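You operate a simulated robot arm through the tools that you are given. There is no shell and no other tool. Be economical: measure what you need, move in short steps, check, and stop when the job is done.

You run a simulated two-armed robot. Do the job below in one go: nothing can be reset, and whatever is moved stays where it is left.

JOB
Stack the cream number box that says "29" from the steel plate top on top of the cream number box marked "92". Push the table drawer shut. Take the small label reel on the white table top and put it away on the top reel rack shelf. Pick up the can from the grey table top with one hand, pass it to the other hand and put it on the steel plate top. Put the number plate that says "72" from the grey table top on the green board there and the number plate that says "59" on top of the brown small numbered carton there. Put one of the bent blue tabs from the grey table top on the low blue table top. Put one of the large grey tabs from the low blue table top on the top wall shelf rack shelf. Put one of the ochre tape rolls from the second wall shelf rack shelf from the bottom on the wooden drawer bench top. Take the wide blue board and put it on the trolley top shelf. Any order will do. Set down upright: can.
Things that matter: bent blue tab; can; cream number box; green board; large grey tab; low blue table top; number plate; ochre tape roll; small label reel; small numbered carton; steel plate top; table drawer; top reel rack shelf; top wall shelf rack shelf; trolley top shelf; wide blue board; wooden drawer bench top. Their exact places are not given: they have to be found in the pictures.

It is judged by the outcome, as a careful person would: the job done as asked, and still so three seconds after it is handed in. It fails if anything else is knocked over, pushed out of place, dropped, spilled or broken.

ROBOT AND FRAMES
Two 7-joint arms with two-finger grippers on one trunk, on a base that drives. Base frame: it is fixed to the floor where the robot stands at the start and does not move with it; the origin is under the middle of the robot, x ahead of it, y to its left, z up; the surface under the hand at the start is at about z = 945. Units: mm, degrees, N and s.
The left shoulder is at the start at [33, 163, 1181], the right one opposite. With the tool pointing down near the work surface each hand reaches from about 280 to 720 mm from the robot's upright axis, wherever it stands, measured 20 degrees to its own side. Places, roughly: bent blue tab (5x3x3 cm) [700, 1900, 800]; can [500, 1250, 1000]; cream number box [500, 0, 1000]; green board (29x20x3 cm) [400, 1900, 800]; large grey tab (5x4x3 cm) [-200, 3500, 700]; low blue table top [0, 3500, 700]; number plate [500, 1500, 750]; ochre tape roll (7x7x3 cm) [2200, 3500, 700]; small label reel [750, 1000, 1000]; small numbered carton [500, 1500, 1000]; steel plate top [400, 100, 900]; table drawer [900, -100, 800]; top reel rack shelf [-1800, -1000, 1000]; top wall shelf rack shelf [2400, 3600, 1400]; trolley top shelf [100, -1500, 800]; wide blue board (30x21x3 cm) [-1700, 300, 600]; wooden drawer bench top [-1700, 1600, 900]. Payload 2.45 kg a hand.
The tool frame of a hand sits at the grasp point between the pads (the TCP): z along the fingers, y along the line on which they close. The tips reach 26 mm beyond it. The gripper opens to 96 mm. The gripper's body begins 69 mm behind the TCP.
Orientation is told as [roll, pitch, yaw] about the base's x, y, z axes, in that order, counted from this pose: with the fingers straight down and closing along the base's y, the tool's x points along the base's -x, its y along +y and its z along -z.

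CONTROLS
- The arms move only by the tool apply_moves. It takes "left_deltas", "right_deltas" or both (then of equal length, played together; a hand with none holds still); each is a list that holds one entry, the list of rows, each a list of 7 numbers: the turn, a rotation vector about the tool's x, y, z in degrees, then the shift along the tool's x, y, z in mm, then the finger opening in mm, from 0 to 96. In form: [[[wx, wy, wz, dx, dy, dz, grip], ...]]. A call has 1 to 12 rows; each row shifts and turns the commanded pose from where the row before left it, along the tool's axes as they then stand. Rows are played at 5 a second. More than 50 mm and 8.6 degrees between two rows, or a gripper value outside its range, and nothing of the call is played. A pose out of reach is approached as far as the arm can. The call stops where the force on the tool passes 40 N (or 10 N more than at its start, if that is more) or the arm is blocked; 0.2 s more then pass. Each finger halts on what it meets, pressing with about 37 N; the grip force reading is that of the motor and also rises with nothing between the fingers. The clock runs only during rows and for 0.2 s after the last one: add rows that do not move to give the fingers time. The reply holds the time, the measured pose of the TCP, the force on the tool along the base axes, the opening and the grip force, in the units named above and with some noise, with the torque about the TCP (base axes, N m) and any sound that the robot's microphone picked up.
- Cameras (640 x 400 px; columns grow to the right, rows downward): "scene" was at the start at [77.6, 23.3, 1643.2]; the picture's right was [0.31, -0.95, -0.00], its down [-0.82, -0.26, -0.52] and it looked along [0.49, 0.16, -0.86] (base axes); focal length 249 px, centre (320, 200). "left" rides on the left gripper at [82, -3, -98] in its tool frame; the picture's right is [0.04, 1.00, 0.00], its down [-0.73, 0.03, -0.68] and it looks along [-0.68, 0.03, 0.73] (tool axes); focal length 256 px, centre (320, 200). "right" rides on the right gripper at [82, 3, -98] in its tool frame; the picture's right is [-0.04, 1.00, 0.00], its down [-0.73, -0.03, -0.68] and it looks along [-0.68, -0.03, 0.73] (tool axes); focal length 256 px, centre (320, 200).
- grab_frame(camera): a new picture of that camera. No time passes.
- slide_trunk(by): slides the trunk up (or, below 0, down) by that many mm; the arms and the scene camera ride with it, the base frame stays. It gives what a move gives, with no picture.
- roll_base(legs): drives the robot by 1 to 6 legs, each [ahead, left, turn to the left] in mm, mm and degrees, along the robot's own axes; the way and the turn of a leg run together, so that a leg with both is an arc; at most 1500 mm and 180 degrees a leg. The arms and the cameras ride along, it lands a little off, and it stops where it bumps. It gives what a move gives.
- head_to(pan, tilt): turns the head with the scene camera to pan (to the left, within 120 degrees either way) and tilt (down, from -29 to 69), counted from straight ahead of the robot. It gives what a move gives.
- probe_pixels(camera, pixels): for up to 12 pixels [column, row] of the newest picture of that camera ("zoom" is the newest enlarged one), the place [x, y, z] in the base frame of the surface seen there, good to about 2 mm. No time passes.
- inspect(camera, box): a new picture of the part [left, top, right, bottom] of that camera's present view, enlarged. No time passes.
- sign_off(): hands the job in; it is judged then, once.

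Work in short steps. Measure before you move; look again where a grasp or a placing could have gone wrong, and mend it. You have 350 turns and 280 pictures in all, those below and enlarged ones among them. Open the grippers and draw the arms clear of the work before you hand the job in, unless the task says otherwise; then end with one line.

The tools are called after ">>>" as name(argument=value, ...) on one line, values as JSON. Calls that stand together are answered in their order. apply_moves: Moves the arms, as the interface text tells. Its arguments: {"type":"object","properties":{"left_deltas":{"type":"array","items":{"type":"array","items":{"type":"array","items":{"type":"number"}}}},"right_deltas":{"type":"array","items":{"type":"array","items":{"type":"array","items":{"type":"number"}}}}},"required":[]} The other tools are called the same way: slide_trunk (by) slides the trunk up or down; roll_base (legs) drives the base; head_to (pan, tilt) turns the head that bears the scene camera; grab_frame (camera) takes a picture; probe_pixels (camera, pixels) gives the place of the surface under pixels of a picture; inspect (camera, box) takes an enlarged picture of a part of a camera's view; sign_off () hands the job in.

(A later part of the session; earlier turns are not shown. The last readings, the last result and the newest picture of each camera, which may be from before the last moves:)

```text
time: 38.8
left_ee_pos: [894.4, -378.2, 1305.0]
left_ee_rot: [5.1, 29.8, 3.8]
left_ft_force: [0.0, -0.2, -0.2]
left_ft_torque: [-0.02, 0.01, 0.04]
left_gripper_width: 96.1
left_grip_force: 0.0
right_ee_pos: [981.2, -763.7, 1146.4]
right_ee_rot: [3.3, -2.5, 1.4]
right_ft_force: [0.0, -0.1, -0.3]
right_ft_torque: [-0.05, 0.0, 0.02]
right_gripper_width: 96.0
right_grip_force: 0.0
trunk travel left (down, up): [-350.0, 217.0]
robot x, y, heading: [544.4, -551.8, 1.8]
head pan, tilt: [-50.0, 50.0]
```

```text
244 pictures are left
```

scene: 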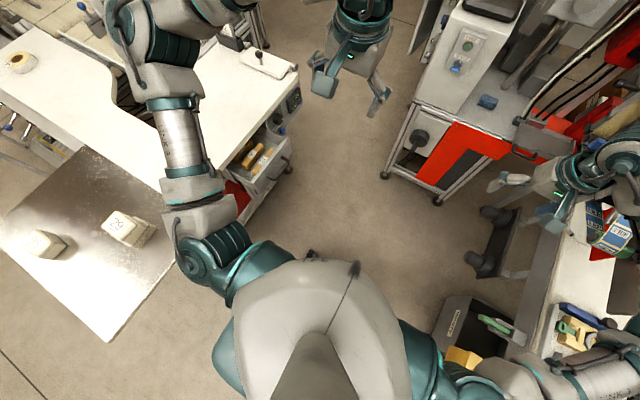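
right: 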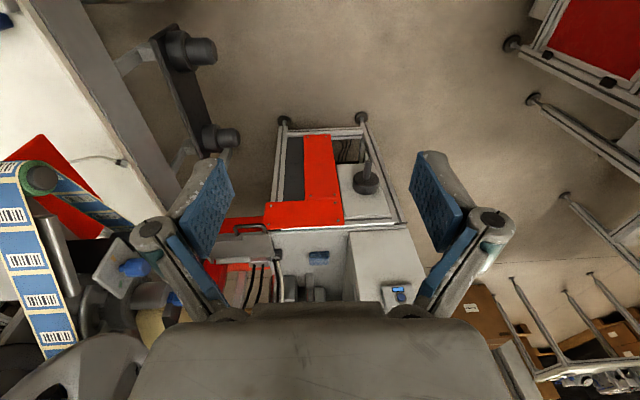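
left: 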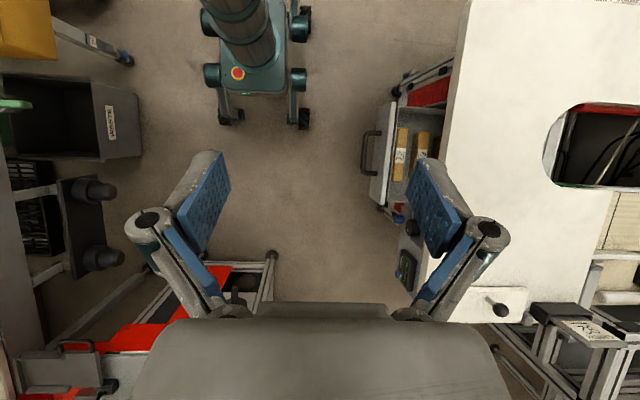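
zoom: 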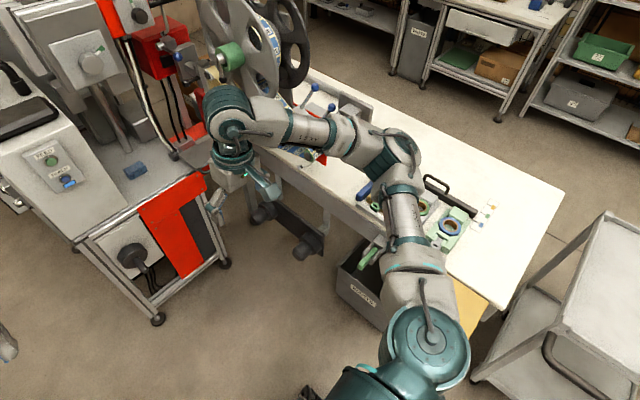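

The arms look free; the robot just sways. I bring the right hand inward and level the left hand to centre the weight, then read the tilt.

>>> apply_moves(left_deltas=[[[0, -8, 0, 0, 0, 0, 96], [0, -8, 0, 0, 0, 0, 96], [0, -8, 0, 0, 0, 0, 96], [0, -7, 0, 0, 0, 0, 96], [0, 0, 0, 0, 0, 0, 96]]], right_deltas=[[[0, 0, 0, 25, 35, 0, 96], [0, 0, 0, 25, 35, 0, 96], [0, 0, 0, 25, 35, 0, 96], [0, 0, 0, 25, 35, 0, 96], [0, 0, 0, 0, 0, 0, 96]]])

>>> grab_frame(camera="scene")

```text
time: 40.2
left_ee_pos: [892.8, -412.6, 1308.0]
left_ee_rot: [5.7, -1.3, 1.0]
left_ft_force: [-0.3, 0.5, 0.0]
left_ft_torque: [-0.04, -0.03, 0.0]
left_gripper_width: 95.9
left_grip_force: 0.0
right_ee_pos: [878.6, -661.2, 1148.7]
right_ee_rot: [3.9, -2.5, 0.9]
right_ft_force: [-0.1, 0.6, -0.3]
right_ft_torque: [-0.05, -0.01, 0.02]
right_gripper_width: 96.0
right_grip_force: 0.1
trunk travel left (down, up): [-350.0, 217.0]
robot x, y, heading: [546.4, -562.2, 1.6]
head pan, tilt: [-50.0, 50.0]
stopped in row 5 (left hand): the arm was blocked; the commanded pose is now the measured one
```

```text
243 pictures are left
```

scene: 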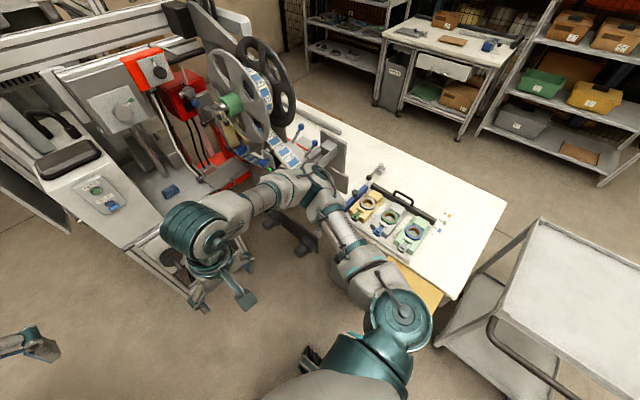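

Still tilted ~5°. I view the base again from the right hand, nearly straight ahead of it.

>>> apply_moves(right_deltas=[[[0, 8, 0, 0, 0, 0, 96], [0, 8, 0, 0, 0, 0, 96], [0, 8, 0, 0, 0, 0, 96], [0, 8, 0, 0, 0, 0, 96]]])

>>> inspect(camera="right", box=[160, 0, 480, 200])

```text
time: 41.2
left_ee_pos: [892.4, -380.0, 1304.8]
left_ee_rot: [4.3, -1.3, 1.2]
left_ft_force: [0.2, 1.4, -0.2]
left_ft_torque: [-0.04, 0.05, -0.02]
left_gripper_width: 96.1
left_grip_force: 0.0
right_ee_pos: [875.7, -631.5, 1151.7]
right_ee_rot: [3.4, 29.5, 3.0]
right_ft_force: [-0.8, -0.4, 0.6]
right_ft_torque: [-0.01, -0.03, 0.03]
right_gripper_width: 96.3
right_grip_force: 0.2
trunk travel left (down, up): [-350.0, 217.0]
robot x, y, heading: [546.3, -552.9, 2.0]
head pan, tilt: [-50.0, 50.0]
```

```text
2.00 times, centred on (320, 100) of right
```

zoom: 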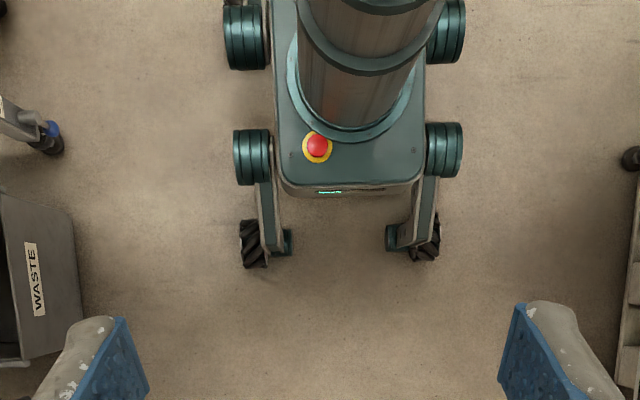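

I probe the base plate and wheels in this view to get the real base tilt.

>>> probe_pixels(camera="zoom", pixels=[[283, 175], [418, 175], [290, 120], [415, 120], [252, 250], [425, 250], [252, 150], [443, 150], [245, 40], [447, 40], [254, 266], [428, 260]])

```text
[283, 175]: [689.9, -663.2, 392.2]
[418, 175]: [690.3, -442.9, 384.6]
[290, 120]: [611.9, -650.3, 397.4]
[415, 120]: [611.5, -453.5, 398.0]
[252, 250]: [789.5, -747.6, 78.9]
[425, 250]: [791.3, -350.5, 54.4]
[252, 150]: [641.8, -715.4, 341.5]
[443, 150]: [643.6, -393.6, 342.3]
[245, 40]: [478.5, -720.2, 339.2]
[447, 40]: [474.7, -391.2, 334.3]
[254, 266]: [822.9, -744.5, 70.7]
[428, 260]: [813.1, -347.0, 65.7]
```

Base is level (398/397), so only the trunk leans. I level the right hand and wait for two seconds to see whether it settles.

>>> apply_moves(right_deltas=[[[0, -8, 0, 0, 0, 0, 96], [0, -8, 0, 0, 0, 0, 96], [0, -8, 0, 0, 0, 0, 96], [0, -6, 0, 0, 0, 0, 96], [0, 0, 0, 0, 0, 0, 96], [0, 0, 0, 0, 0, 0, 96], [0, 0, 0, 0, 0, 0, 96], [0, 0, 0, 0, 0, 0, 96], [0, 0, 0, 0, 0, 0, 96], [0, 0, 0, 0, 0, 0, 96], [0, 0, 0, 0, 0, 0, 96], [0, 0, 0, 0, 0, 0, 96]]])

```text
time: 43.8
left_ee_pos: [892.6, -430.0, 1310.1]
left_ee_rot: [6.4, -1.3, 0.9]
left_ft_force: [-0.2, -0.8, -0.9]
left_ft_torque: [0.09, -0.03, -0.01]
left_gripper_width: 96.0
left_grip_force: 0.1
right_ee_pos: [877.6, -675.9, 1146.4]
right_ee_rot: [4.6, -0.5, 1.0]
right_ft_force: [0.4, -0.1, 0.0]
right_ft_torque: [0.02, 0.03, -0.02]
right_gripper_width: 95.9
right_grip_force: 0.1
trunk travel left (down, up): [-350.0, 217.0]
robot x, y, heading: [547.0, -570.2, 1.5]
head pan, tilt: [-50.0, 50.0]
```

The lean oscillates around 5°. I back away to freer floor and observe.

>>> roll_base(legs=[[-150, 0, 0]])

>>> grab_frame(camera="scene")

```text
time: 45.2
left_ee_pos: [745.4, -377.6, 1302.0]
left_ee_rot: [3.9, -1.2, 0.9]
left_ft_force: [1.8, 0.3, -0.7]
left_ft_torque: [0.09, 0.03, 0.02]
left_gripper_width: 96.1
left_grip_force: 0.1
right_ee_pos: [727.7, -628.2, 1149.6]
right_ee_rot: [2.6, -0.4, 1.0]
right_ft_force: [-2.2, -1.9, -1.4]
right_ft_torque: [0.09, -0.1, -0.04]
right_gripper_width: 96.0
right_grip_force: 0.0
trunk travel left (down, up): [-350.0, 217.0]
robot x, y, heading: [395.7, -556.8, 1.5]
head pan, tilt: [-50.0, 50.0]
```

```text
241 pictures are left
```

scene: 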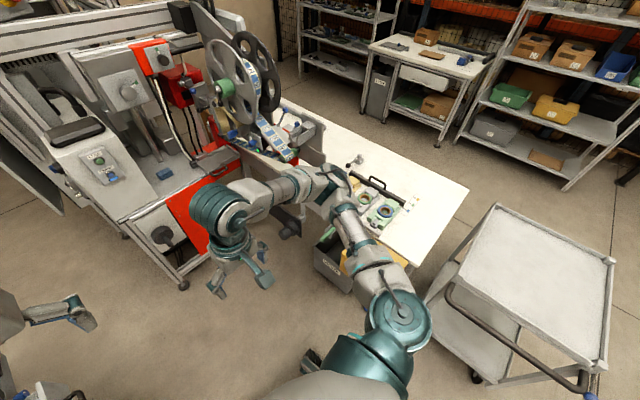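

I sample the sway with short waits.

>>> apply_moves(right_deltas=[[[0, 0, 0, 0, 0, 0, 96], [0, 0, 0, 0, 0, 0, 96]]])

>>> apply_moves(right_deltas=[[[0, 0, 0, 0, 0, 0, 96], [0, 0, 0, 0, 0, 0, 96], [0, 0, 0, 0, 0, 0, 96], [0, 0, 0, 0, 0, 0, 96], [0, 0, 0, 0, 0, 0, 96]]])

>>> apply_moves(right_deltas=[[[0, 0, 0, 0, 0, 0, 96], [0, 0, 0, 0, 0, 0, 96]]])

>>> apply_moves(right_deltas=[[[0, 0, 0, 0, 0, 0, 96], [0, 0, 0, 0, 0, 0, 96], [0, 0, 0, 0, 0, 0, 96], [0, 0, 0, 0, 0, 0, 96], [0, 0, 0, 0, 0, 0, 96], [0, 0, 0, 0, 0, 0, 96], [0, 0, 0, 0, 0, 0, 96], [0, 0, 0, 0, 0, 0, 96], [0, 0, 0, 0, 0, 0, 96]]])

```text
time: 46.0
left_ee_pos: [730.3, -339.1, 1304.5]
left_ee_rot: [2.7, -1.8, 1.1]
left_ft_force: [0.1, 2.0, 0.0]
left_ft_torque: [-0.24, 0.01, 0.01]
left_gripper_width: 96.2
left_grip_force: 0.2
right_ee_pos: [715.5, -593.0, 1157.2]
right_ee_rot: [1.5, -1.3, 1.4]
right_ft_force: [-0.9, 1.0, 0.2]
right_ft_torque: [-0.16, -0.06, 0.02]
right_gripper_width: 96.0
right_grip_force: 0.1
trunk travel left (down, up): [-350.0, 217.0]
robot x, y, heading: [393.4, -548.2, 1.5]
head pan, tilt: [-50.0, 50.0]
stopped in row 2 (right hand): the arm was blocked; the commanded pose is now the measured one
```

```text
time: 47.2
left_ee_pos: [732.2, -422.4, 1313.4]
left_ee_rot: [5.9, -1.9, 0.9]
left_ft_force: [0.2, 0.1, 0.3]
left_ft_torque: [0.04, -0.05, -0.02]
left_gripper_width: 96.4
left_grip_force: 0.0
right_ee_pos: [715.0, -667.4, 1153.6]
right_ee_rot: [4.4, -1.3, 0.9]
right_ft_force: [1.1, -0.4, -0.2]
right_ft_torque: [-0.02, 0.04, 0.03]
right_gripper_width: 95.7
right_grip_force: 0.1
trunk travel left (down, up): [-350.0, 217.0]
robot x, y, heading: [394.1, -559.6, 1.2]
head pan, tilt: [-50.0, 50.0]
```

```text
time: 48.0
left_ee_pos: [730.0, -365.0, 1309.3]
left_ee_rot: [4.2, -1.8, 1.1]
left_ft_force: [0.1, -0.4, -0.6]
left_ft_torque: [0.01, -0.01, 0.01]
left_gripper_width: 95.8
left_grip_force: 0.1
right_ee_pos: [713.8, -614.7, 1156.4]
right_ee_rot: [2.8, -1.3, 1.4]
right_ft_force: [0.2, 0.4, 0.8]
right_ft_torque: [-0.03, -0.04, -0.01]
right_gripper_width: 96.2
right_grip_force: 0.0
trunk travel left (down, up): [-350.0, 217.0]
robot x, y, heading: [394.0, -540.6, 1.5]
head pan, tilt: [-50.0, 50.0]
stopped in row 2 (right hand): the arm was blocked; the commanded pose is now the measured one
```

```text
time: 50.2
left_ee_pos: [728.6, -436.4, 1317.2]
left_ee_rot: [6.9, -2.1, 0.5]
left_ft_force: [-0.4, 0.3, -1.0]
left_ft_torque: [0.11, -0.06, -0.02]
left_gripper_width: 96.3
left_grip_force: 0.1
right_ee_pos: [712.4, -681.3, 1151.8]
right_ee_rot: [5.3, -1.5, 0.7]
right_ft_force: [0.1, 0.2, 0.1]
right_ft_torque: [0.03, 0.08, -0.03]
right_gripper_width: 96.1
right_grip_force: 0.0
trunk travel left (down, up): [-350.0, 217.0]
robot x, y, heading: [394.0, -554.8, 1.0]
head pan, tilt: [-50.0, 50.0]
stopped in row 9 (right hand): the arm was blocked; the commanded pose is now the measured one
```

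The trunk rocks about ±2° while the hands hold an offset roll of ~4° from the earlier reset. I level the hands and wait for it to damp.

>>> apply_moves(left_deltas=[[[1.5, 0, 0, 0, 0, 3, 96], [1.5, 0, 0, 0, 0, 3, 96], [1.5, 0, 0, 0, 0, 3, 96], [0, 0, 0, 0, 0, 0, 96], [0, 0, 0, 0, 0, 0, 96], [0, 0, 0, 0, 0, 0, 96], [0, 0, 0, 0, 0, 0, 96], [0, 0, 0, 0, 0, 0, 96], [0, 0, 0, 0, 0, 0, 96], [0, 0, 0, 0, 0, 0, 96], [0, 0, 0, 0, 0, 0, 96], [0, 0, 0, 0, 0, 0, 96]]], right_deltas=[[[1.1, 0, 0, 0, 0, 0, 96], [1.1, 0, 0, 0, 0, 0, 96], [1.1, 0, 0, 0, 0, 0, 96], [0, 0, 0, 0, 0, 0, 96], [0, 0, 0, 0, 0, 0, 96], [0, 0, 0, 0, 0, 0, 96], [0, 0, 0, 0, 0, 0, 96], [0, 0, 0, 0, 0, 0, 96], [0, 0, 0, 0, 0, 0, 96], [0, 0, 0, 0, 0, 0, 96], [0, 0, 0, 0, 0, 0, 96], [0, 0, 0, 0, 0, 0, 96]]])

>>> apply_moves(right_deltas=[[[0, 0, 0, 0, 0, 0, 96]]])

>>> apply_moves(right_deltas=[[[0, 0, 0, 0, 0, 0, 96]]])

>>> apply_moves(right_deltas=[[[0, 0, 0, 0, 0, 0, 96]]])

```text
time: 53.0
left_ee_pos: [723.9, -428.3, 1309.0]
left_ee_rot: [1.7, -2.2, 0.5]
left_ft_force: [-0.7, 0.2, -0.9]
left_ft_torque: [0.04, -0.03, 0.0]
left_gripper_width: 96.0
left_grip_force: 0.1
right_ee_pos: [709.2, -673.9, 1154.2]
right_ee_rot: [1.3, -1.5, 0.6]
right_ft_force: [0.2, 0.2, 0.3]
right_ft_torque: [-0.03, 0.02, 0.0]
right_gripper_width: 96.2
right_grip_force: 0.1
trunk travel left (down, up): [-350.0, 217.0]
robot x, y, heading: [394.2, -552.9, 1.6]
head pan, tilt: [-50.0, 50.0]
stopped in row 12 (left hand): the arm was blocked; the commanded pose is now the measured one
```

```text
time: 53.4
left_ee_pos: [723.9, -391.7, 1305.0]
left_ee_rot: [0.3, -2.1, 0.8]
left_ft_force: [1.0, 1.4, -0.1]
left_ft_torque: [-0.08, 0.04, 0.0]
left_gripper_width: 95.9
left_grip_force: 0.1
right_ee_pos: [708.3, -641.1, 1157.2]
right_ee_rot: [-0.2, -1.6, 0.9]
right_ft_force: [0.9, 0.3, -0.6]
right_ft_torque: [-0.05, -0.04, 0.04]
right_gripper_width: 96.2
right_grip_force: 0.1
trunk travel left (down, up): [-350.0, 217.0]
robot x, y, heading: [395.4, -554.4, 1.3]
head pan, tilt: [-50.0, 50.0]
```

```text
time: 54.0
left_ee_pos: [720.7, -394.4, 1304.9]
left_ee_rot: [0.1, -2.3, 0.5]
left_ft_force: [0.0, 1.4, -0.3]
left_ft_torque: [-0.08, 0.03, -0.02]
left_gripper_width: 96.0
left_grip_force: 0.0
right_ee_pos: [705.6, -645.2, 1158.7]
right_ee_rot: [-0.4, -1.7, 0.8]
right_ft_force: [-0.4, 1.1, 1.6]
right_ft_torque: [-0.04, -0.04, 0.0]
right_gripper_width: 96.2
right_grip_force: 0.0
trunk travel left (down, up): [-350.0, 217.0]
robot x, y, heading: [392.2, -560.0, 1.1]
head pan, tilt: [-50.0, 50.0]
stopped in row 1 (right hand): the arm was blocked; the commanded pose is now the measured one
```

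```text
time: 54.4
left_ee_pos: [720.0, -424.0, 1307.2]
left_ee_rot: [1.2, -2.5, 0.3]
left_ft_force: [-0.1, -0.6, 1.6]
left_ft_torque: [-0.02, -0.01, 0.01]
left_gripper_width: 95.9
left_grip_force: 0.1
right_ee_pos: [707.2, -670.0, 1156.6]
right_ee_rot: [0.6, -1.7, 0.5]
right_ft_force: [-0.3, -0.5, 0.4]
right_ft_torque: [0.04, -0.02, 0.02]
right_gripper_width: 96.0
right_grip_force: 0.0
trunk travel left (down, up): [-350.0, 217.0]
robot x, y, heading: [394.3, -568.0, 1.2]
head pan, tilt: [-50.0, 50.0]
```

Rocking is subsiding. I turn left 90° here in two steps with a check.

>>> roll_base(legs=[[0, 0, 44], [0, 0, 44]])

>>> head_to(pan=-20, tilt=50)

>>> grab_frame(camera="scene")

```text
time: 58.8
left_ee_pos: [227.5, -233.2, 1304.7]
left_ee_rot: [-0.3, -2.4, 88.8]
left_ft_force: [-1.1, 0.2, -0.2]
left_ft_torque: [-0.06, -0.07, 0.0]
left_gripper_width: 96.2
left_grip_force: 0.1
right_ee_pos: [477.4, -256.6, 1159.0]
right_ee_rot: [-0.7, -1.8, 88.9]
right_ft_force: [-0.1, -0.6, 0.3]
right_ft_torque: [0.03, -0.06, 0.03]
right_gripper_width: 96.0
right_grip_force: 0.0
trunk travel left (down, up): [-350.0, 217.0]
robot x, y, heading: [390.2, -564.2, 88.9]
head pan, tilt: [-50.0, 50.0]
```

```text
time: 59.8
left_ee_pos: [260.0, -236.7, 1309.6]
left_ee_rot: [1.1, -2.5, 88.7]
left_ft_force: [0.0, 0.7, 0.5]
left_ft_torque: [-0.02, -0.01, 0.0]
left_gripper_width: 96.2
left_grip_force: 0.1
right_ee_pos: [503.3, -260.4, 1157.2]
right_ee_rot: [0.5, -2.0, 89.0]
right_ft_force: [0.3, -0.2, 0.0]
right_ft_torque: [0.03, 0.0, 0.0]
right_gripper_width: 95.9
right_grip_force: 0.0
trunk travel left (down, up): [-350.0, 217.0]
robot x, y, heading: [394.6, -564.3, 89.2]
head pan, tilt: [-20.0, 50.0]
```

```text
240 pictures are left
```

scene: 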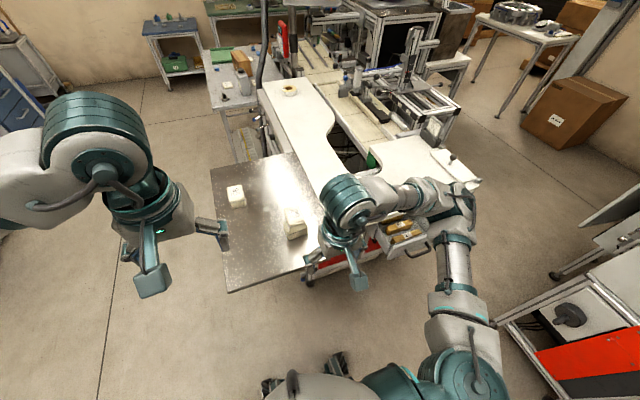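

Facing +y at (392,-564). I strafe right to x≈700 to line the right arm up with the drawer handle (x 888).

>>> roll_base(legs=[[0, -300, 1]])

>>> grab_frame(camera="scene")

>>> grab_frame(camera="right")

```text
time: 61.9
left_ee_pos: [606.3, -240.8, 1314.2]
left_ee_rot: [3.1, -2.6, 89.6]
left_ft_force: [1.0, 0.9, 0.4]
left_ft_torque: [0.04, 0.12, 0.02]
left_gripper_width: 95.9
left_grip_force: 0.1
right_ee_pos: [847.3, -258.2, 1154.2]
right_ee_rot: [2.5, -2.0, 89.9]
right_ft_force: [1.0, 0.6, -0.5]
right_ft_torque: [0.01, 0.09, 0.01]
right_gripper_width: 95.8
right_grip_force: 0.1
trunk travel left (down, up): [-350.0, 217.0]
robot x, y, heading: [701.8, -561.3, 90.3]
head pan, tilt: [-20.0, 50.0]
```

```text
239 pictures are left
```

scene: 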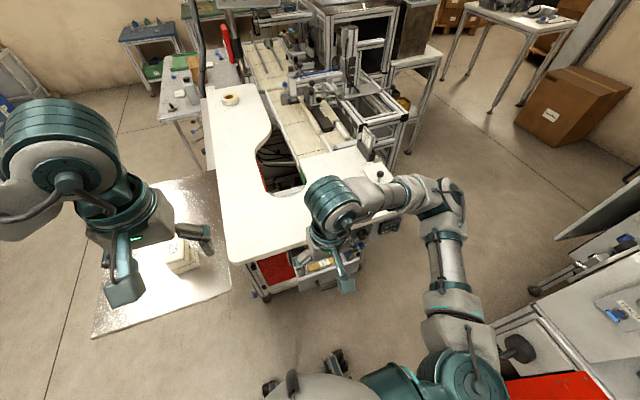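

```text
238 pictures are left
```

right: 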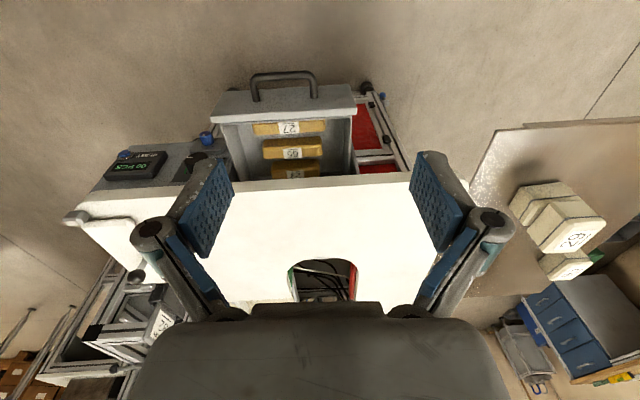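

Drawer seen clearly at (285,130), handle (285,80). I probe it while the sway settles.

>>> probe_pixels(camera="right", pixels=[[283, 76], [256, 90], [312, 90], [285, 97], [220, 105], [350, 97], [285, 160], [240, 183], [380, 177]])

>>> apply_moves(right_deltas=[[[1, 2, 0, 0, 0, 0, 0], [0, 0, 0, 20, -20, 0, 0], [0, 0, 0, 0, -20, 0, 0], [0, 0, 0, 0, 0, 30, 0], [0, 0, 0, 0, 0, 40, 0], [0, 0, 0, 0, 0, 40, 0], [0, 0, 0, 0, 0, 0, 0]]])

```text
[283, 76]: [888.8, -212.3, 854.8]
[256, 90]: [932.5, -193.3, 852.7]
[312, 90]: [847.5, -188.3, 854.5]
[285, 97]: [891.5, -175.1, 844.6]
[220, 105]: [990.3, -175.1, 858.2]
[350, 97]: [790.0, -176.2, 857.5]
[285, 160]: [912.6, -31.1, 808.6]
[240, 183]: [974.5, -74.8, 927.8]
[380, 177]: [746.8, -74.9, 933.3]
```

```text
time: 63.5
left_ee_pos: [584.7, -243.2, 1312.8]
left_ee_rot: [2.2, -2.6, 89.7]
left_ft_force: [1.1, -1.0, 0.1]
left_ft_torque: [0.01, 0.04, -0.03]
left_gripper_width: 96.2
left_grip_force: 0.1
right_ee_pos: [869.0, -280.5, 1046.4]
right_ee_rot: [0.5, -0.2, 89.8]
right_ft_force: [0.4, 0.4, 0.3]
right_ft_torque: [-0.02, 0.02, -0.03]
right_gripper_width: 0.2
right_grip_force: 28.3
trunk travel left (down, up): [-350.0, 217.0]
robot x, y, heading: [704.1, -563.0, 90.5]
head pan, tilt: [-20.0, 50.0]
```

Right hand closed, at (869,-280,1046), clear in front of the handle. I lower it to z≈858, x≈888.

>>> apply_moves(right_deltas=[[[0, 0, 0, 0, -10, 40, 0], [0, 0, 0, 0, -9, 40, 0], [0, 0, 0, 0, 0, 40, 0], [0, 0, 0, 0, 0, 40, 0], [0, 0, 0, 0, 0, 28, 0], [0, 0, 0, 0, 0, 0, 0], [0, 0, 0, 0, 0, 0, 0]]])

>>> grab_frame(camera="right")

```text
time: 65.0
left_ee_pos: [543.6, -243.9, 1309.3]
left_ee_rot: [0.5, -2.7, 89.9]
left_ft_force: [-0.5, 1.0, 0.4]
left_ft_torque: [-0.05, -0.12, 0.01]
left_gripper_width: 96.1
left_grip_force: 0.0
right_ee_pos: [855.2, -275.4, 861.7]
right_ee_rot: [-0.9, -0.1, 90.2]
right_ft_force: [-2.1, -0.1, 0.7]
right_ft_torque: [0.01, -0.15, 0.04]
right_gripper_width: 0.0
right_grip_force: 28.9
right hand out of reach, approached as far as the arm can: row 2
trunk travel left (down, up): [-350.0, 217.0]
robot x, y, heading: [699.8, -562.9, 90.5]
head pan, tilt: [-20.0, 50.0]
```

```text
237 pictures are left
```

right: 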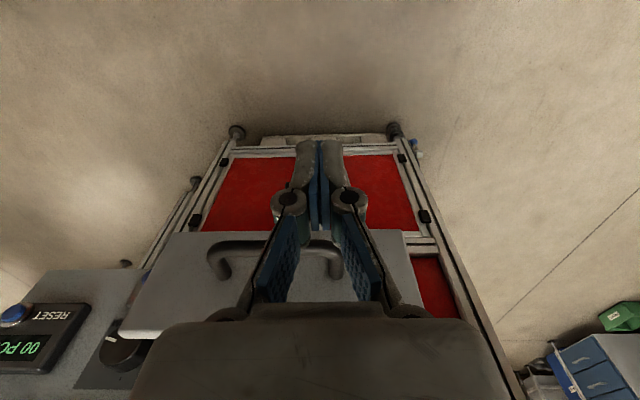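

Hand is in front of the panel, slightly left of the handle centre. I shift 25 mm toward +x and advance to push.

>>> apply_moves(right_deltas=[[[0, 0, 0, 0, -15, 0, 0], [0, 0, 0, 0, -10, 0, 0], [0, 0, 0, -15, 0, 0, 0], [0, 0, 0, -15, 0, 0, 0], [0, 0, 0, -15, 0, 0, 0], [0, 0, 0, -15, 0, 0, 0], [0, 0, 0, -15, 0, 0, 0], [0, 0, 0, -15, 0, 0, 0]]])

>>> grab_frame(camera="right")

```text
time: 66.8
left_ee_pos: [545.3, -242.5, 1308.6]
left_ee_rot: [0.5, -2.7, 89.9]
left_ft_force: [-1.1, 0.7, 0.9]
left_ft_torque: [-0.07, -0.12, -0.01]
left_gripper_width: 95.9
left_grip_force: 0.1
right_ee_pos: [880.3, -185.0, 861.1]
right_ee_rot: [-0.7, -0.1, 90.1]
right_ft_force: [-2.3, 0.7, -0.5]
right_ft_torque: [-0.02, -0.15, -0.01]
right_gripper_width: 0.1
right_grip_force: 28.6
trunk travel left (down, up): [-350.0, 217.0]
robot x, y, heading: [697.6, -564.5, 90.4]
head pan, tilt: [-20.0, 50.0]
```

```text
236 pictures are left
```

right: 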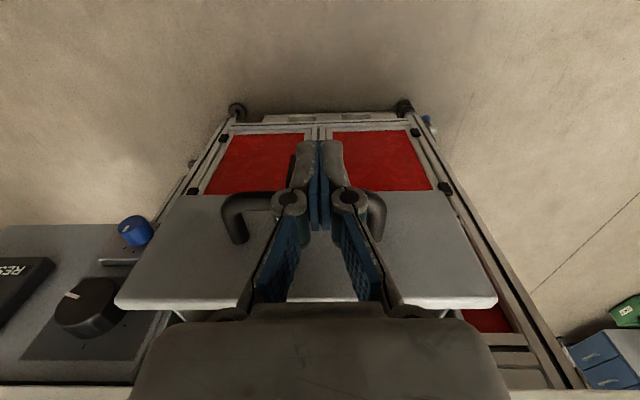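

The fingers seem on the handle bar with the drawer following. I keep pushing.

>>> apply_moves(right_deltas=[[[0, 0, 0, -12, 0, 0, 0], [0, 0, 0, -12, 0, 0, 0], [0, 0, 0, -12, 0, 0, 0], [0, 0, 0, -12, 0, 0, 0], [0, 0, 0, -12, 0, 0, 0], [0, 0, 0, -12, 0, 0, 0]]])

>>> grab_frame(camera="right")

```text
time: 68.2
left_ee_pos: [593.8, -249.6, 1316.0]
left_ee_rot: [2.3, -3.1, 89.6]
left_ft_force: [-0.3, 0.2, 0.1]
left_ft_torque: [0.0, -0.02, -0.01]
left_gripper_width: 96.2
left_grip_force: 0.0
right_ee_pos: [917.9, -123.8, 855.5]
right_ee_rot: [0.2, 0.5, 89.7]
right_ft_force: [12.2, -23.7, -7.4]
right_ft_torque: [1.89, 0.96, 0.03]
right_gripper_width: 6.0
right_grip_force: 28.4
trunk travel left (down, up): [-350.0, 217.0]
robot x, y, heading: [704.3, -565.0, 90.3]
head pan, tilt: [-20.0, 50.0]
```

```text
235 pictures are left
```

right: 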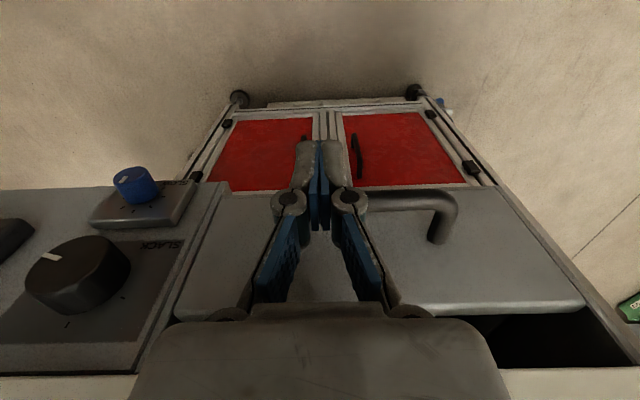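

Force of 24 N shows at the end. I probe the drawer front against the neighbouring control panel.

>>> probe_pixels(camera="right", pixels=[[240, 230], [480, 230], [250, 310], [550, 300], [170, 250], [190, 300], [400, 205], [540, 340]])

```text
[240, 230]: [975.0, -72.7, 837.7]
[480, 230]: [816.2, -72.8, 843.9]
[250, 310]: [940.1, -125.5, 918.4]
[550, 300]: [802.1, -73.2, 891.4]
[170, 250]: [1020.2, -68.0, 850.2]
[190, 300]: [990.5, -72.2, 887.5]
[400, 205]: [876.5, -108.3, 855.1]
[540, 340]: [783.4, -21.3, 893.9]
```

Front is at y≈-73, about flush with the table edge. I press a bit more to make sure of the end stop, then back off.

>>> apply_moves(right_deltas=[[[0, 0, 0, -6, 15, 0, 0], [0, 0, 0, -6, 0, 0, 0], [0, 0, 0, -6, 0, 0, 0]]])

>>> grab_frame(camera="right")

```text
time: 68.5
left_ee_pos: [546.1, -246.1, 1309.6]
left_ee_rot: [0.6, -2.8, 89.9]
left_ft_force: [-1.3, -0.3, 0.0]
left_ft_torque: [-0.02, -0.08, 0.02]
left_gripper_width: 95.8
left_grip_force: 0.1
right_ee_pos: [885.6, -124.0, 859.7]
right_ee_rot: [-2.2, 1.4, 89.7]
right_ft_force: [17.3, -29.2, -0.1]
right_ft_torque: [2.69, 1.6, -0.35]
right_gripper_width: 0.0
right_grip_force: 28.2
trunk travel left (down, up): [-350.0, 217.0]
robot x, y, heading: [697.3, -564.2, 90.0]
head pan, tilt: [-20.0, 50.0]
stopped in row 1 (right hand): the force on the tool passed its limit at 77 N (the readings are from after the stop); the commanded pose is now the measured one
```

```text
234 pictures are left
```

right: 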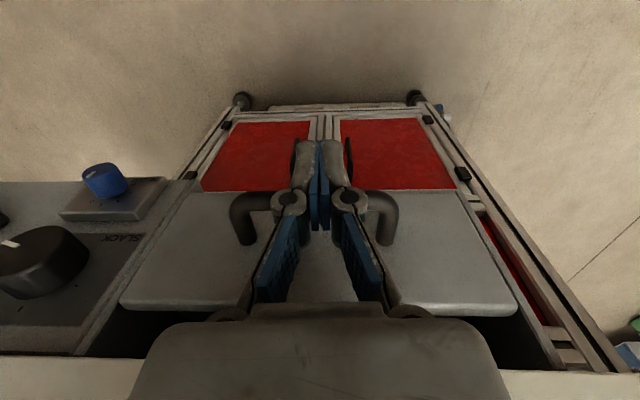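

End stop reached (force spike). I withdraw backward and up.

>>> apply_moves(right_deltas=[[[0, 0, 0, 30, 0, 0, 0], [0, 0, 0, 35, 0, 0, 0], [0, 0, 0, 35, 0, 0, 0], [2, 0, 0, 20, 0, -40, 0], [0, 0, 0, 0, 0, -45, 30], [0, 0, 0, 0, 0, -45, 60], [0, 0, 0, 0, 0, -45, 96], [0, 0, 0, 0, 0, -45, 96], [0, 0, 0, 0, 0, -45, 96], [0, 0, 0, 0, 0, 0, 96]]])

>>> inspect(camera="right", box=[140, 20, 460, 220])

```text
time: 70.8
left_ee_pos: [571.8, -244.2, 1312.8]
left_ee_rot: [1.4, -2.6, 89.7]
left_ft_force: [0.1, -0.2, 0.5]
left_ft_torque: [0.0, 0.01, 0.0]
left_gripper_width: 96.2
left_grip_force: 0.0
right_ee_pos: [886.3, -234.8, 1126.6]
right_ee_rot: [-2.9, 1.2, 89.6]
right_ft_force: [0.0, 0.6, 0.2]
right_ft_torque: [-0.03, 0.0, -0.01]
right_gripper_width: 95.9
right_grip_force: 0.2
trunk travel left (down, up): [-350.0, 217.0]
robot x, y, heading: [703.7, -568.0, 90.2]
head pan, tilt: [-20.0, 50.0]
```

```text
2.00 times, centred on (300, 120) of right
```

zoom: 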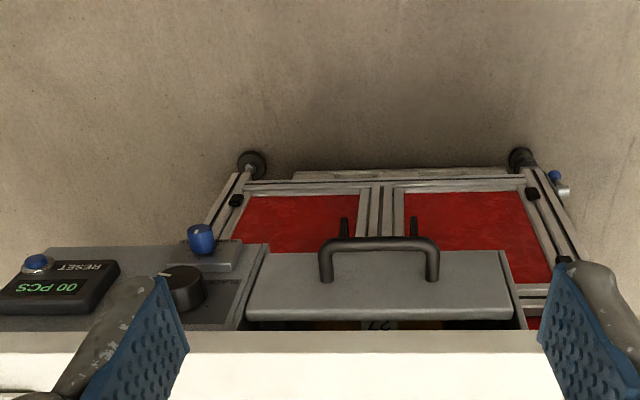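

I confirm the panel's place.

>>> probe_pixels(camera="zoom", pixels=[[300, 300], [460, 300], [240, 290], [520, 290], [200, 320], [380, 340]])

>>> head_to(pan=40, tilt=35)

>>> grab_frame(camera="scene")

```text
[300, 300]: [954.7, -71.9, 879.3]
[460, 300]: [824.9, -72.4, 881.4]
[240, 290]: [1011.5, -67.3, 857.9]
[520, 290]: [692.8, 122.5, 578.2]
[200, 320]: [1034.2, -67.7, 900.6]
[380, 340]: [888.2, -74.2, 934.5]
```

```text
time: 72.0
left_ee_pos: [562.8, -244.7, 1311.4]
left_ee_rot: [1.2, -2.8, 89.9]
left_ft_force: [-0.3, 0.8, 0.1]
left_ft_torque: [0.0, -0.03, 0.02]
left_gripper_width: 96.1
left_grip_force: 0.0
right_ee_pos: [879.3, -233.7, 1125.6]
right_ee_rot: [-3.2, 1.1, 89.8]
right_ft_force: [-0.2, 0.6, 0.2]
right_ft_torque: [0.03, 0.01, -0.03]
right_gripper_width: 95.9
right_grip_force: 0.1
trunk travel left (down, up): [-350.0, 217.0]
robot x, y, heading: [704.0, -565.4, 90.0]
head pan, tilt: [40.0, 35.0]
```

```text
232 pictures are left
```

scene: 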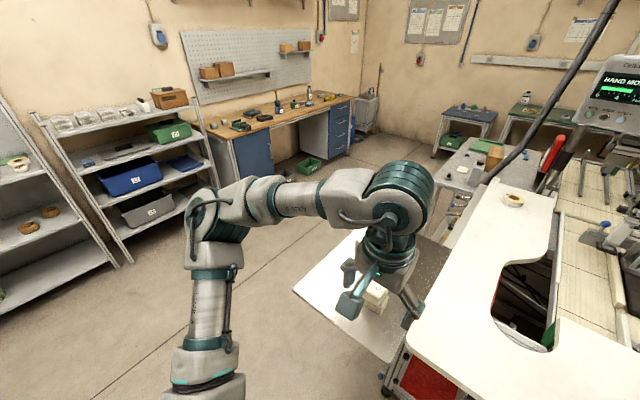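

Drawer is shut (front flush at y -72). Next, the reel/grey-table area: I probe its geometry before driving round the west side of the plate.

>>> probe_pixels(camera="scene", pixels=[[512, 200], [462, 215], [408, 345], [495, 155], [440, 180], [465, 143], [476, 170], [300, 290], [350, 235], [160, 330], [530, 185], [455, 205]])

>>> inspect(camera="scene", box=[400, 80, 640, 240])

```text
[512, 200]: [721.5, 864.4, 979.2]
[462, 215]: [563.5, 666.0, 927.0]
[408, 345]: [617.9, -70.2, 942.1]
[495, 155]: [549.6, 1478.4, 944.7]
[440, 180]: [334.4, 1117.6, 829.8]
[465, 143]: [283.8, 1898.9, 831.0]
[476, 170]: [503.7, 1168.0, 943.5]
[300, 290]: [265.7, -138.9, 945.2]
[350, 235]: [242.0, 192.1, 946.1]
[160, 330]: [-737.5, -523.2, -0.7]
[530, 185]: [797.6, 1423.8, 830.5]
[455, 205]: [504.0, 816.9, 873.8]
```

```text
2.50 times, centred on (520, 160) of scene
```

zoom: 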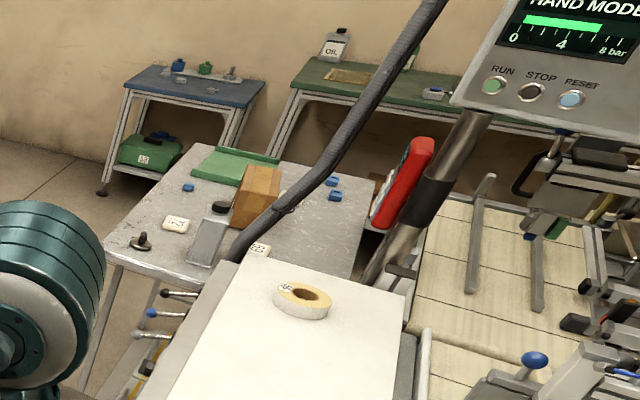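

Grey table is at z 830, x≥280, y≈1100–1930; the reel at (722,864). I drive left past the plate, up along its west side, and turn to face +x.

>>> roll_base(legs=[[0, 820, 0], [1365, 0, 0], [0, 0, -45], [0, 0, -45]])

>>> head_to(pan=15, tilt=45)

>>> grab_frame(camera="scene")

```text
time: 86.8
left_ee_pos: [191.0, 922.5, 1306.5]
left_ee_rot: [0.0, -2.8, 0.0]
left_ft_force: [-0.1, 1.3, 0.1]
left_ft_torque: [-0.14, 0.04, 0.0]
left_gripper_width: 96.3
left_grip_force: 0.1
right_ee_pos: [202.6, 604.0, 1129.6]
right_ee_rot: [-4.4, 1.0, 0.0]
right_ft_force: [-0.9, 1.1, 0.1]
right_ft_torque: [-0.09, -0.03, 0.02]
right_gripper_width: 95.8
right_grip_force: 0.1
trunk travel left (down, up): [-350.0, 217.0]
robot x, y, heading: [-131.6, 760.2, 0.5]
head pan, tilt: [40.0, 35.0]
```

```text
time: 87.7
left_ee_pos: [187.2, 920.0, 1309.9]
left_ee_rot: [0.3, -2.9, 0.1]
left_ft_force: [0.3, 0.8, 1.0]
left_ft_torque: [-0.14, 0.05, 0.03]
left_gripper_width: 96.0
left_grip_force: 0.1
right_ee_pos: [199.4, 601.8, 1128.9]
right_ee_rot: [-4.1, 0.8, 0.3]
right_ft_force: [0.0, 1.5, -0.1]
right_ft_torque: [-0.09, -0.01, 0.01]
right_gripper_width: 95.8
right_grip_force: 0.1
trunk travel left (down, up): [-350.0, 217.0]
robot x, y, heading: [-130.9, 763.6, 0.5]
head pan, tilt: [15.0, 45.0]
```

```text
230 pictures are left
```

scene: 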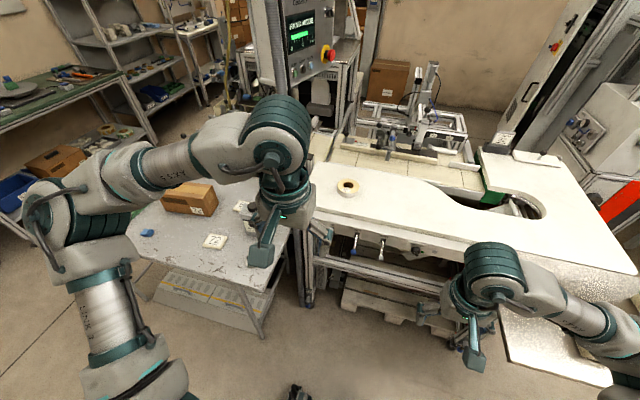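

Sway is nearly gone. I level both hands and drive to face the grey table's middle.

>>> apply_moves(left_deltas=[[[0.3, 2.9, 0, 0, 0, 0, 96], [0, 0, 0, 0, 0, 0, 96]]], right_deltas=[[[-4.1, -0.8, 0, 0, 0, 0, 96], [0, 0, 0, 0, 0, 0, 96]]])

>>> roll_base(legs=[[0, 640, 0], [70, 0, 0]])

>>> head_to(pan=5, tilt=55)

>>> grab_frame(camera="scene")

>>> grab_frame(camera="left")

>>> grab_frame(camera="right")

```text
time: 88.3
left_ee_pos: [189.0, 886.3, 1313.4]
left_ee_rot: [1.2, 0.0, 0.0]
left_ft_force: [0.3, 1.3, 0.2]
left_ft_torque: [-0.03, -0.02, 0.03]
left_gripper_width: 95.7
left_grip_force: 0.0
right_ee_pos: [198.4, 572.5, 1125.7]
right_ee_rot: [1.3, 0.1, 0.1]
right_ft_force: [-0.5, -0.3, 0.2]
right_ft_torque: [0.04, 0.01, -0.02]
right_gripper_width: 96.2
right_grip_force: 0.0
trunk travel left (down, up): [-350.0, 217.0]
robot x, y, heading: [-130.9, 757.2, 0.2]
head pan, tilt: [15.0, 45.0]
```

```text
time: 92.5
left_ee_pos: [251.2, 1508.6, 1316.4]
left_ee_rot: [2.1, -0.2, -0.6]
left_ft_force: [-0.2, -1.5, 0.3]
left_ft_torque: [0.07, -0.02, 0.02]
left_gripper_width: 96.0
left_grip_force: 0.2
right_ee_pos: [259.4, 1198.4, 1125.5]
right_ee_rot: [2.0, -0.1, -0.7]
right_ft_force: [0.1, -0.8, 0.7]
right_ft_torque: [0.06, 0.03, -0.03]
right_gripper_width: 95.9
right_grip_force: 0.0
trunk travel left (down, up): [-350.0, 217.0]
robot x, y, heading: [-62.4, 1399.6, -0.0]
head pan, tilt: [15.0, 45.0]
```

```text
time: 93.2
left_ee_pos: [255.6, 1538.2, 1312.5]
left_ee_rot: [0.9, 0.1, -0.5]
left_ft_force: [1.1, 0.9, -0.5]
left_ft_torque: [-0.06, 0.03, 0.03]
left_gripper_width: 95.8
left_grip_force: 0.0
right_ee_pos: [263.2, 1222.9, 1128.7]
right_ee_rot: [0.8, 0.1, -0.5]
right_ft_force: [0.2, 0.5, -1.1]
right_ft_torque: [-0.03, 0.01, 0.04]
right_gripper_width: 96.2
right_grip_force: 0.1
trunk travel left (down, up): [-350.0, 217.0]
robot x, y, heading: [-65.9, 1402.2, 0.2]
head pan, tilt: [5.0, 55.0]
```

```text
229 pictures are left
```

scene: 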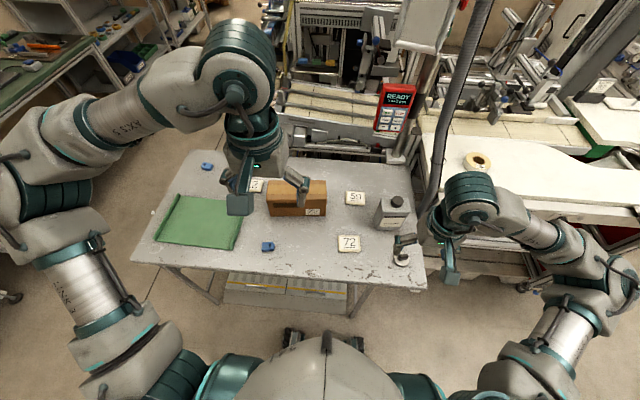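

```text
228 pictures are left
```

left: 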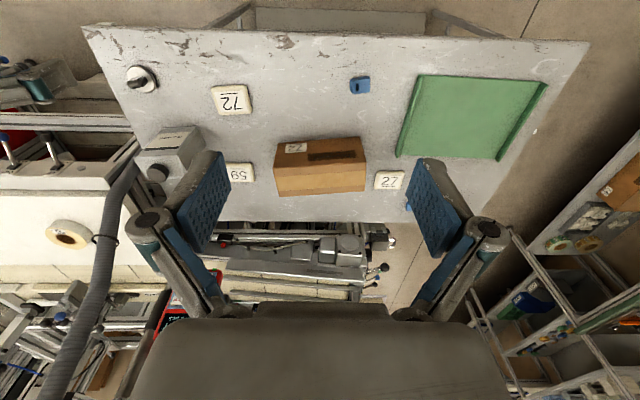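

```text
227 pictures are left
```

right: 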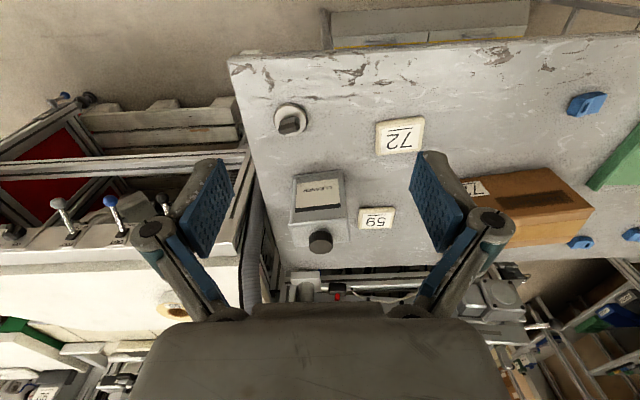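

The grey table shows plates 72 (348,243), 59 (355,198), another at (257,185), carton (297,198), green board (200,220), blue tabs (268,247),(207,167), can (393,210). I zoom in.

>>> inspect(camera="scene", box=[130, 140, 440, 300])

>>> inspect(camera="left", box=[120, 50, 560, 230])

```text
2.06 times, centred on (285, 220) of scene
```

zoom: 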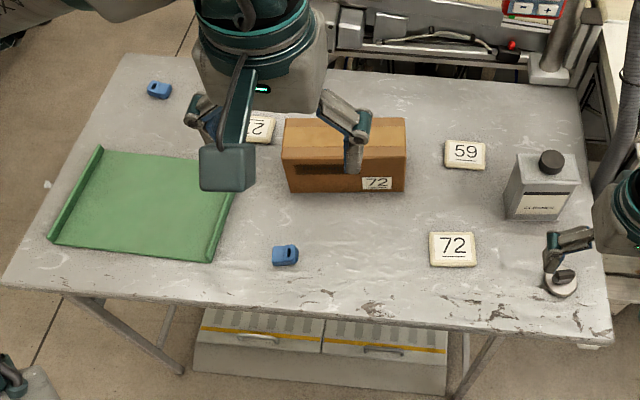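

```text
1.45 times, centred on (340, 140) of left
```

zoom: 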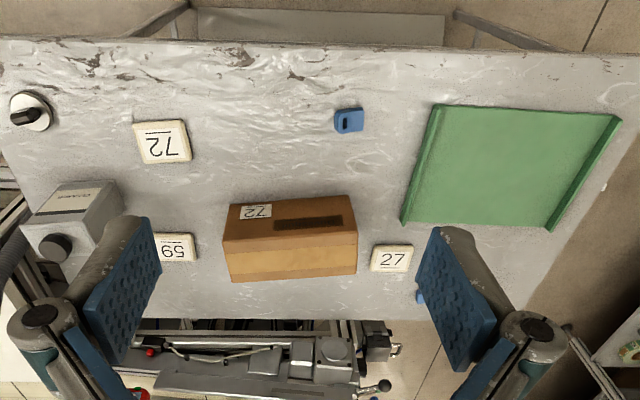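

Plates: 72 at left-zoom (160,143), 59 at (177,248), 27 at (392,258). I probe all the objects.

>>> probe_pixels(camera="zoom", pixels=[[135, 122], [185, 120], [192, 160], [142, 165], [160, 143], [160, 236], [194, 235], [197, 260], [178, 248], [230, 205], [352, 197], [355, 225]])

>>> probe_pixels(camera="left", pixels=[[354, 80], [367, 78], [370, 93], [355, 93], [361, 86], [418, 78], [543, 85], [400, 155], [495, 158], [470, 115], [300, 120], [380, 120]])

>>> probe_pixels(camera="right", pixels=[[291, 176], [337, 170], [294, 222], [345, 220], [320, 240], [292, 115], [345, 190], [320, 195], [570, 95], [605, 97], [586, 104], [582, 242]])

```text
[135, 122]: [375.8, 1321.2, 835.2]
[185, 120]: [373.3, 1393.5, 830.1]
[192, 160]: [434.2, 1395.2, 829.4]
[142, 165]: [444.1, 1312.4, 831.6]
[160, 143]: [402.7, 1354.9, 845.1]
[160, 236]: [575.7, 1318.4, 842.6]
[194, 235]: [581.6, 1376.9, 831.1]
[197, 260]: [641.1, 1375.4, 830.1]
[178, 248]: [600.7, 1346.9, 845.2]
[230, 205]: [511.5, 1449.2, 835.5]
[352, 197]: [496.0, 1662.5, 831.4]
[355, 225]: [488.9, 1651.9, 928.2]
```

```text
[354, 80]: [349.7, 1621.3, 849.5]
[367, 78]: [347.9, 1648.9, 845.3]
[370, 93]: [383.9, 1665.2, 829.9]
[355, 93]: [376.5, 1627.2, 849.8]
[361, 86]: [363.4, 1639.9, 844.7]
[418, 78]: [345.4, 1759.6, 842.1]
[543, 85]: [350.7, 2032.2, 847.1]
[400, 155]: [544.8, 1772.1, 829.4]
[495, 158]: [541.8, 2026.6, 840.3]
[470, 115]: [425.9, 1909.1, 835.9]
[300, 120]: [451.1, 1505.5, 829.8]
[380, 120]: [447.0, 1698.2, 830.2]
```

```text
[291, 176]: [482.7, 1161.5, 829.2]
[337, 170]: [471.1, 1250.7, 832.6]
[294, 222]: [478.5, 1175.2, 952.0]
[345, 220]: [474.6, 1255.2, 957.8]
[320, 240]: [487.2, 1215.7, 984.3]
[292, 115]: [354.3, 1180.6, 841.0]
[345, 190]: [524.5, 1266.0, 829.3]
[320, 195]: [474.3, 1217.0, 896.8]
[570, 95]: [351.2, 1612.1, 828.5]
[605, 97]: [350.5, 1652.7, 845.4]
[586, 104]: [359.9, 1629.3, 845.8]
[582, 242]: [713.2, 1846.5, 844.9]
```

I have positions: 72 (404,1355), 59 (601,1347), board x345–545 y1760–2030, can (≈500,1216) 80 mm wide, body top 957. I move the base slightly for a better reach and let sway die.

>>> roll_base(legs=[[40, 95, 0]])

>>> apply_moves(right_deltas=[[[0, 0, 0, -25, 20, 0, 96], [0, 0, 0, -25, 20, 0, 96], [0, 0, 0, -25, 20, 0, 96], [0, 0, 0, -25, 20, 0, 96], [0, 0, 0, -25, 0, 0, 96], [0, 0, 0, -25, 0, 0, 96], [0, 0, 0, -25, 0, 0, 96], [0, 0, 0, -25, 0, 0, 96], [0, 0, 0, -25, 0, 0, 96], [0, 0, 0, -25, 0, 0, 96], [0, 0, 0, 0, 0, 0, 96], [0, 0, 0, 0, 0, 0, 96]]])

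>>> grab_frame(camera="right")

```text
time: 94.9
left_ee_pos: [279.8, 1682.3, 1308.1]
left_ee_rot: [-1.1, -0.5, -0.1]
left_ft_force: [1.3, 3.0, 0.5]
left_ft_torque: [-0.27, 0.16, 0.05]
left_gripper_width: 95.9
left_grip_force: 0.0
right_ee_pos: [289.1, 1359.0, 1140.8]
right_ee_rot: [-2.7, -1.1, -0.3]
right_ft_force: [0.5, 1.6, -0.5]
right_ft_torque: [-0.19, 0.02, 0.04]
right_gripper_width: 96.2
right_grip_force: 0.1
trunk travel left (down, up): [-350.0, 217.0]
robot x, y, heading: [-26.4, 1495.3, 0.0]
head pan, tilt: [5.0, 55.0]
stopped in leg 1: the robot was blocked; the commanded pose is now the measured one
```

```text
time: 97.7
left_ee_pos: [261.3, 1672.7, 1309.3]
left_ee_rot: [-0.8, -0.9, 0.0]
left_ft_force: [0.6, 2.0, 0.1]
left_ft_torque: [-0.1, 0.06, 0.02]
left_gripper_width: 96.0
left_grip_force: 0.0
right_ee_pos: [527.0, 1428.0, 1145.6]
right_ee_rot: [-2.8, -1.5, -0.3]
right_ft_force: [-1.8, 2.7, -0.1]
right_ft_torque: [-0.23, -0.12, -0.02]
right_gripper_width: 96.1
right_grip_force: 0.1
trunk travel left (down, up): [-350.0, 217.0]
robot x, y, heading: [-26.6, 1480.4, 0.8]
head pan, tilt: [5.0, 55.0]
stopped in row 12 (right hand): the arm was blocked; the commanded pose is now the measured one
```

```text
224 pictures are left
```

right: 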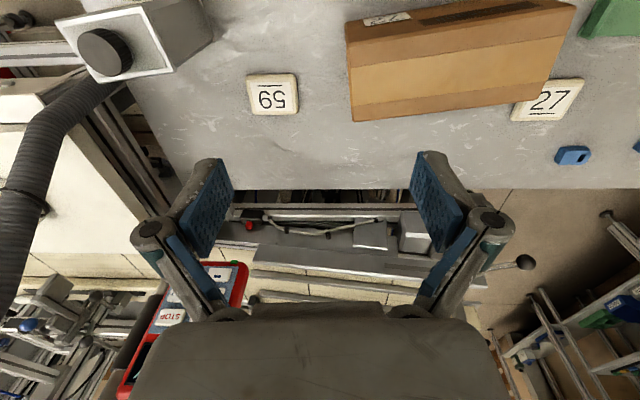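

I lower the trunk 100 mm to suit this lower table and calm the sway.

>>> slide_trunk(by=-100)

>>> apply_moves(right_deltas=[[[-2.5, 1.3, 0, 0, 0, 0, 96], [0, 0, 0, 0, 0, 0, 96], [0, 0, 0, 0, 0, 0, 96], [0, 0, 0, 0, 0, 0, 96], [0, 0, 0, 0, 0, 0, 96]]])

>>> apply_moves(right_deltas=[[[0, 0, 0, 0, 0, 0, 96], [0, 0, 0, 0, 0, 0, 96]]])

```text
time: 99.0
left_ee_pos: [259.1, 1592.9, 1219.6]
left_ee_rot: [2.4, -1.3, -0.4]
left_ft_force: [-1.3, -0.9, 0.7]
left_ft_torque: [0.03, -0.17, -0.04]
left_gripper_width: 96.1
left_grip_force: 0.0
right_ee_pos: [527.7, 1355.0, 1043.1]
right_ee_rot: [0.3, -1.5, -0.7]
right_ft_force: [0.4, -0.5, 2.5]
right_ft_torque: [0.04, 0.03, 0.01]
right_gripper_width: 96.0
right_grip_force: 0.0
trunk travel left (down, up): [-250.0, 317.0]
robot x, y, heading: [-28.9, 1466.8, 1.0]
head pan, tilt: [5.0, 55.0]
```

```text
time: 100.2
left_ee_pos: [266.9, 1591.7, 1214.8]
left_ee_rot: [2.5, -0.6, 0.0]
left_ft_force: [0.9, 0.4, -2.3]
left_ft_torque: [0.0, -0.01, -0.03]
left_gripper_width: 96.0
left_grip_force: 0.0
right_ee_pos: [534.3, 1354.9, 1032.5]
right_ee_rot: [2.7, 0.6, -0.5]
right_ft_force: [-0.4, 0.8, -2.3]
right_ft_torque: [-0.06, 0.03, -0.02]
right_gripper_width: 96.1
right_grip_force: 0.1
trunk travel left (down, up): [-250.0, 317.0]
robot x, y, heading: [-32.4, 1465.5, 1.4]
head pan, tilt: [5.0, 55.0]
```

```text
time: 100.8
left_ee_pos: [262.9, 1593.5, 1217.4]
left_ee_rot: [2.3, -0.9, -0.3]
left_ft_force: [0.5, -0.2, 0.0]
left_ft_torque: [0.03, -0.07, -0.03]
left_gripper_width: 96.1
left_grip_force: 0.0
right_ee_pos: [531.1, 1354.1, 1040.3]
right_ee_rot: [2.7, 0.1, -0.7]
right_ft_force: [0.5, -1.0, 0.4]
right_ft_torque: [0.05, 0.06, -0.06]
right_gripper_width: 96.2
right_grip_force: 0.1
trunk travel left (down, up): [-250.0, 317.0]
robot x, y, heading: [-27.6, 1469.2, 0.8]
head pan, tilt: [5.0, 55.0]
```

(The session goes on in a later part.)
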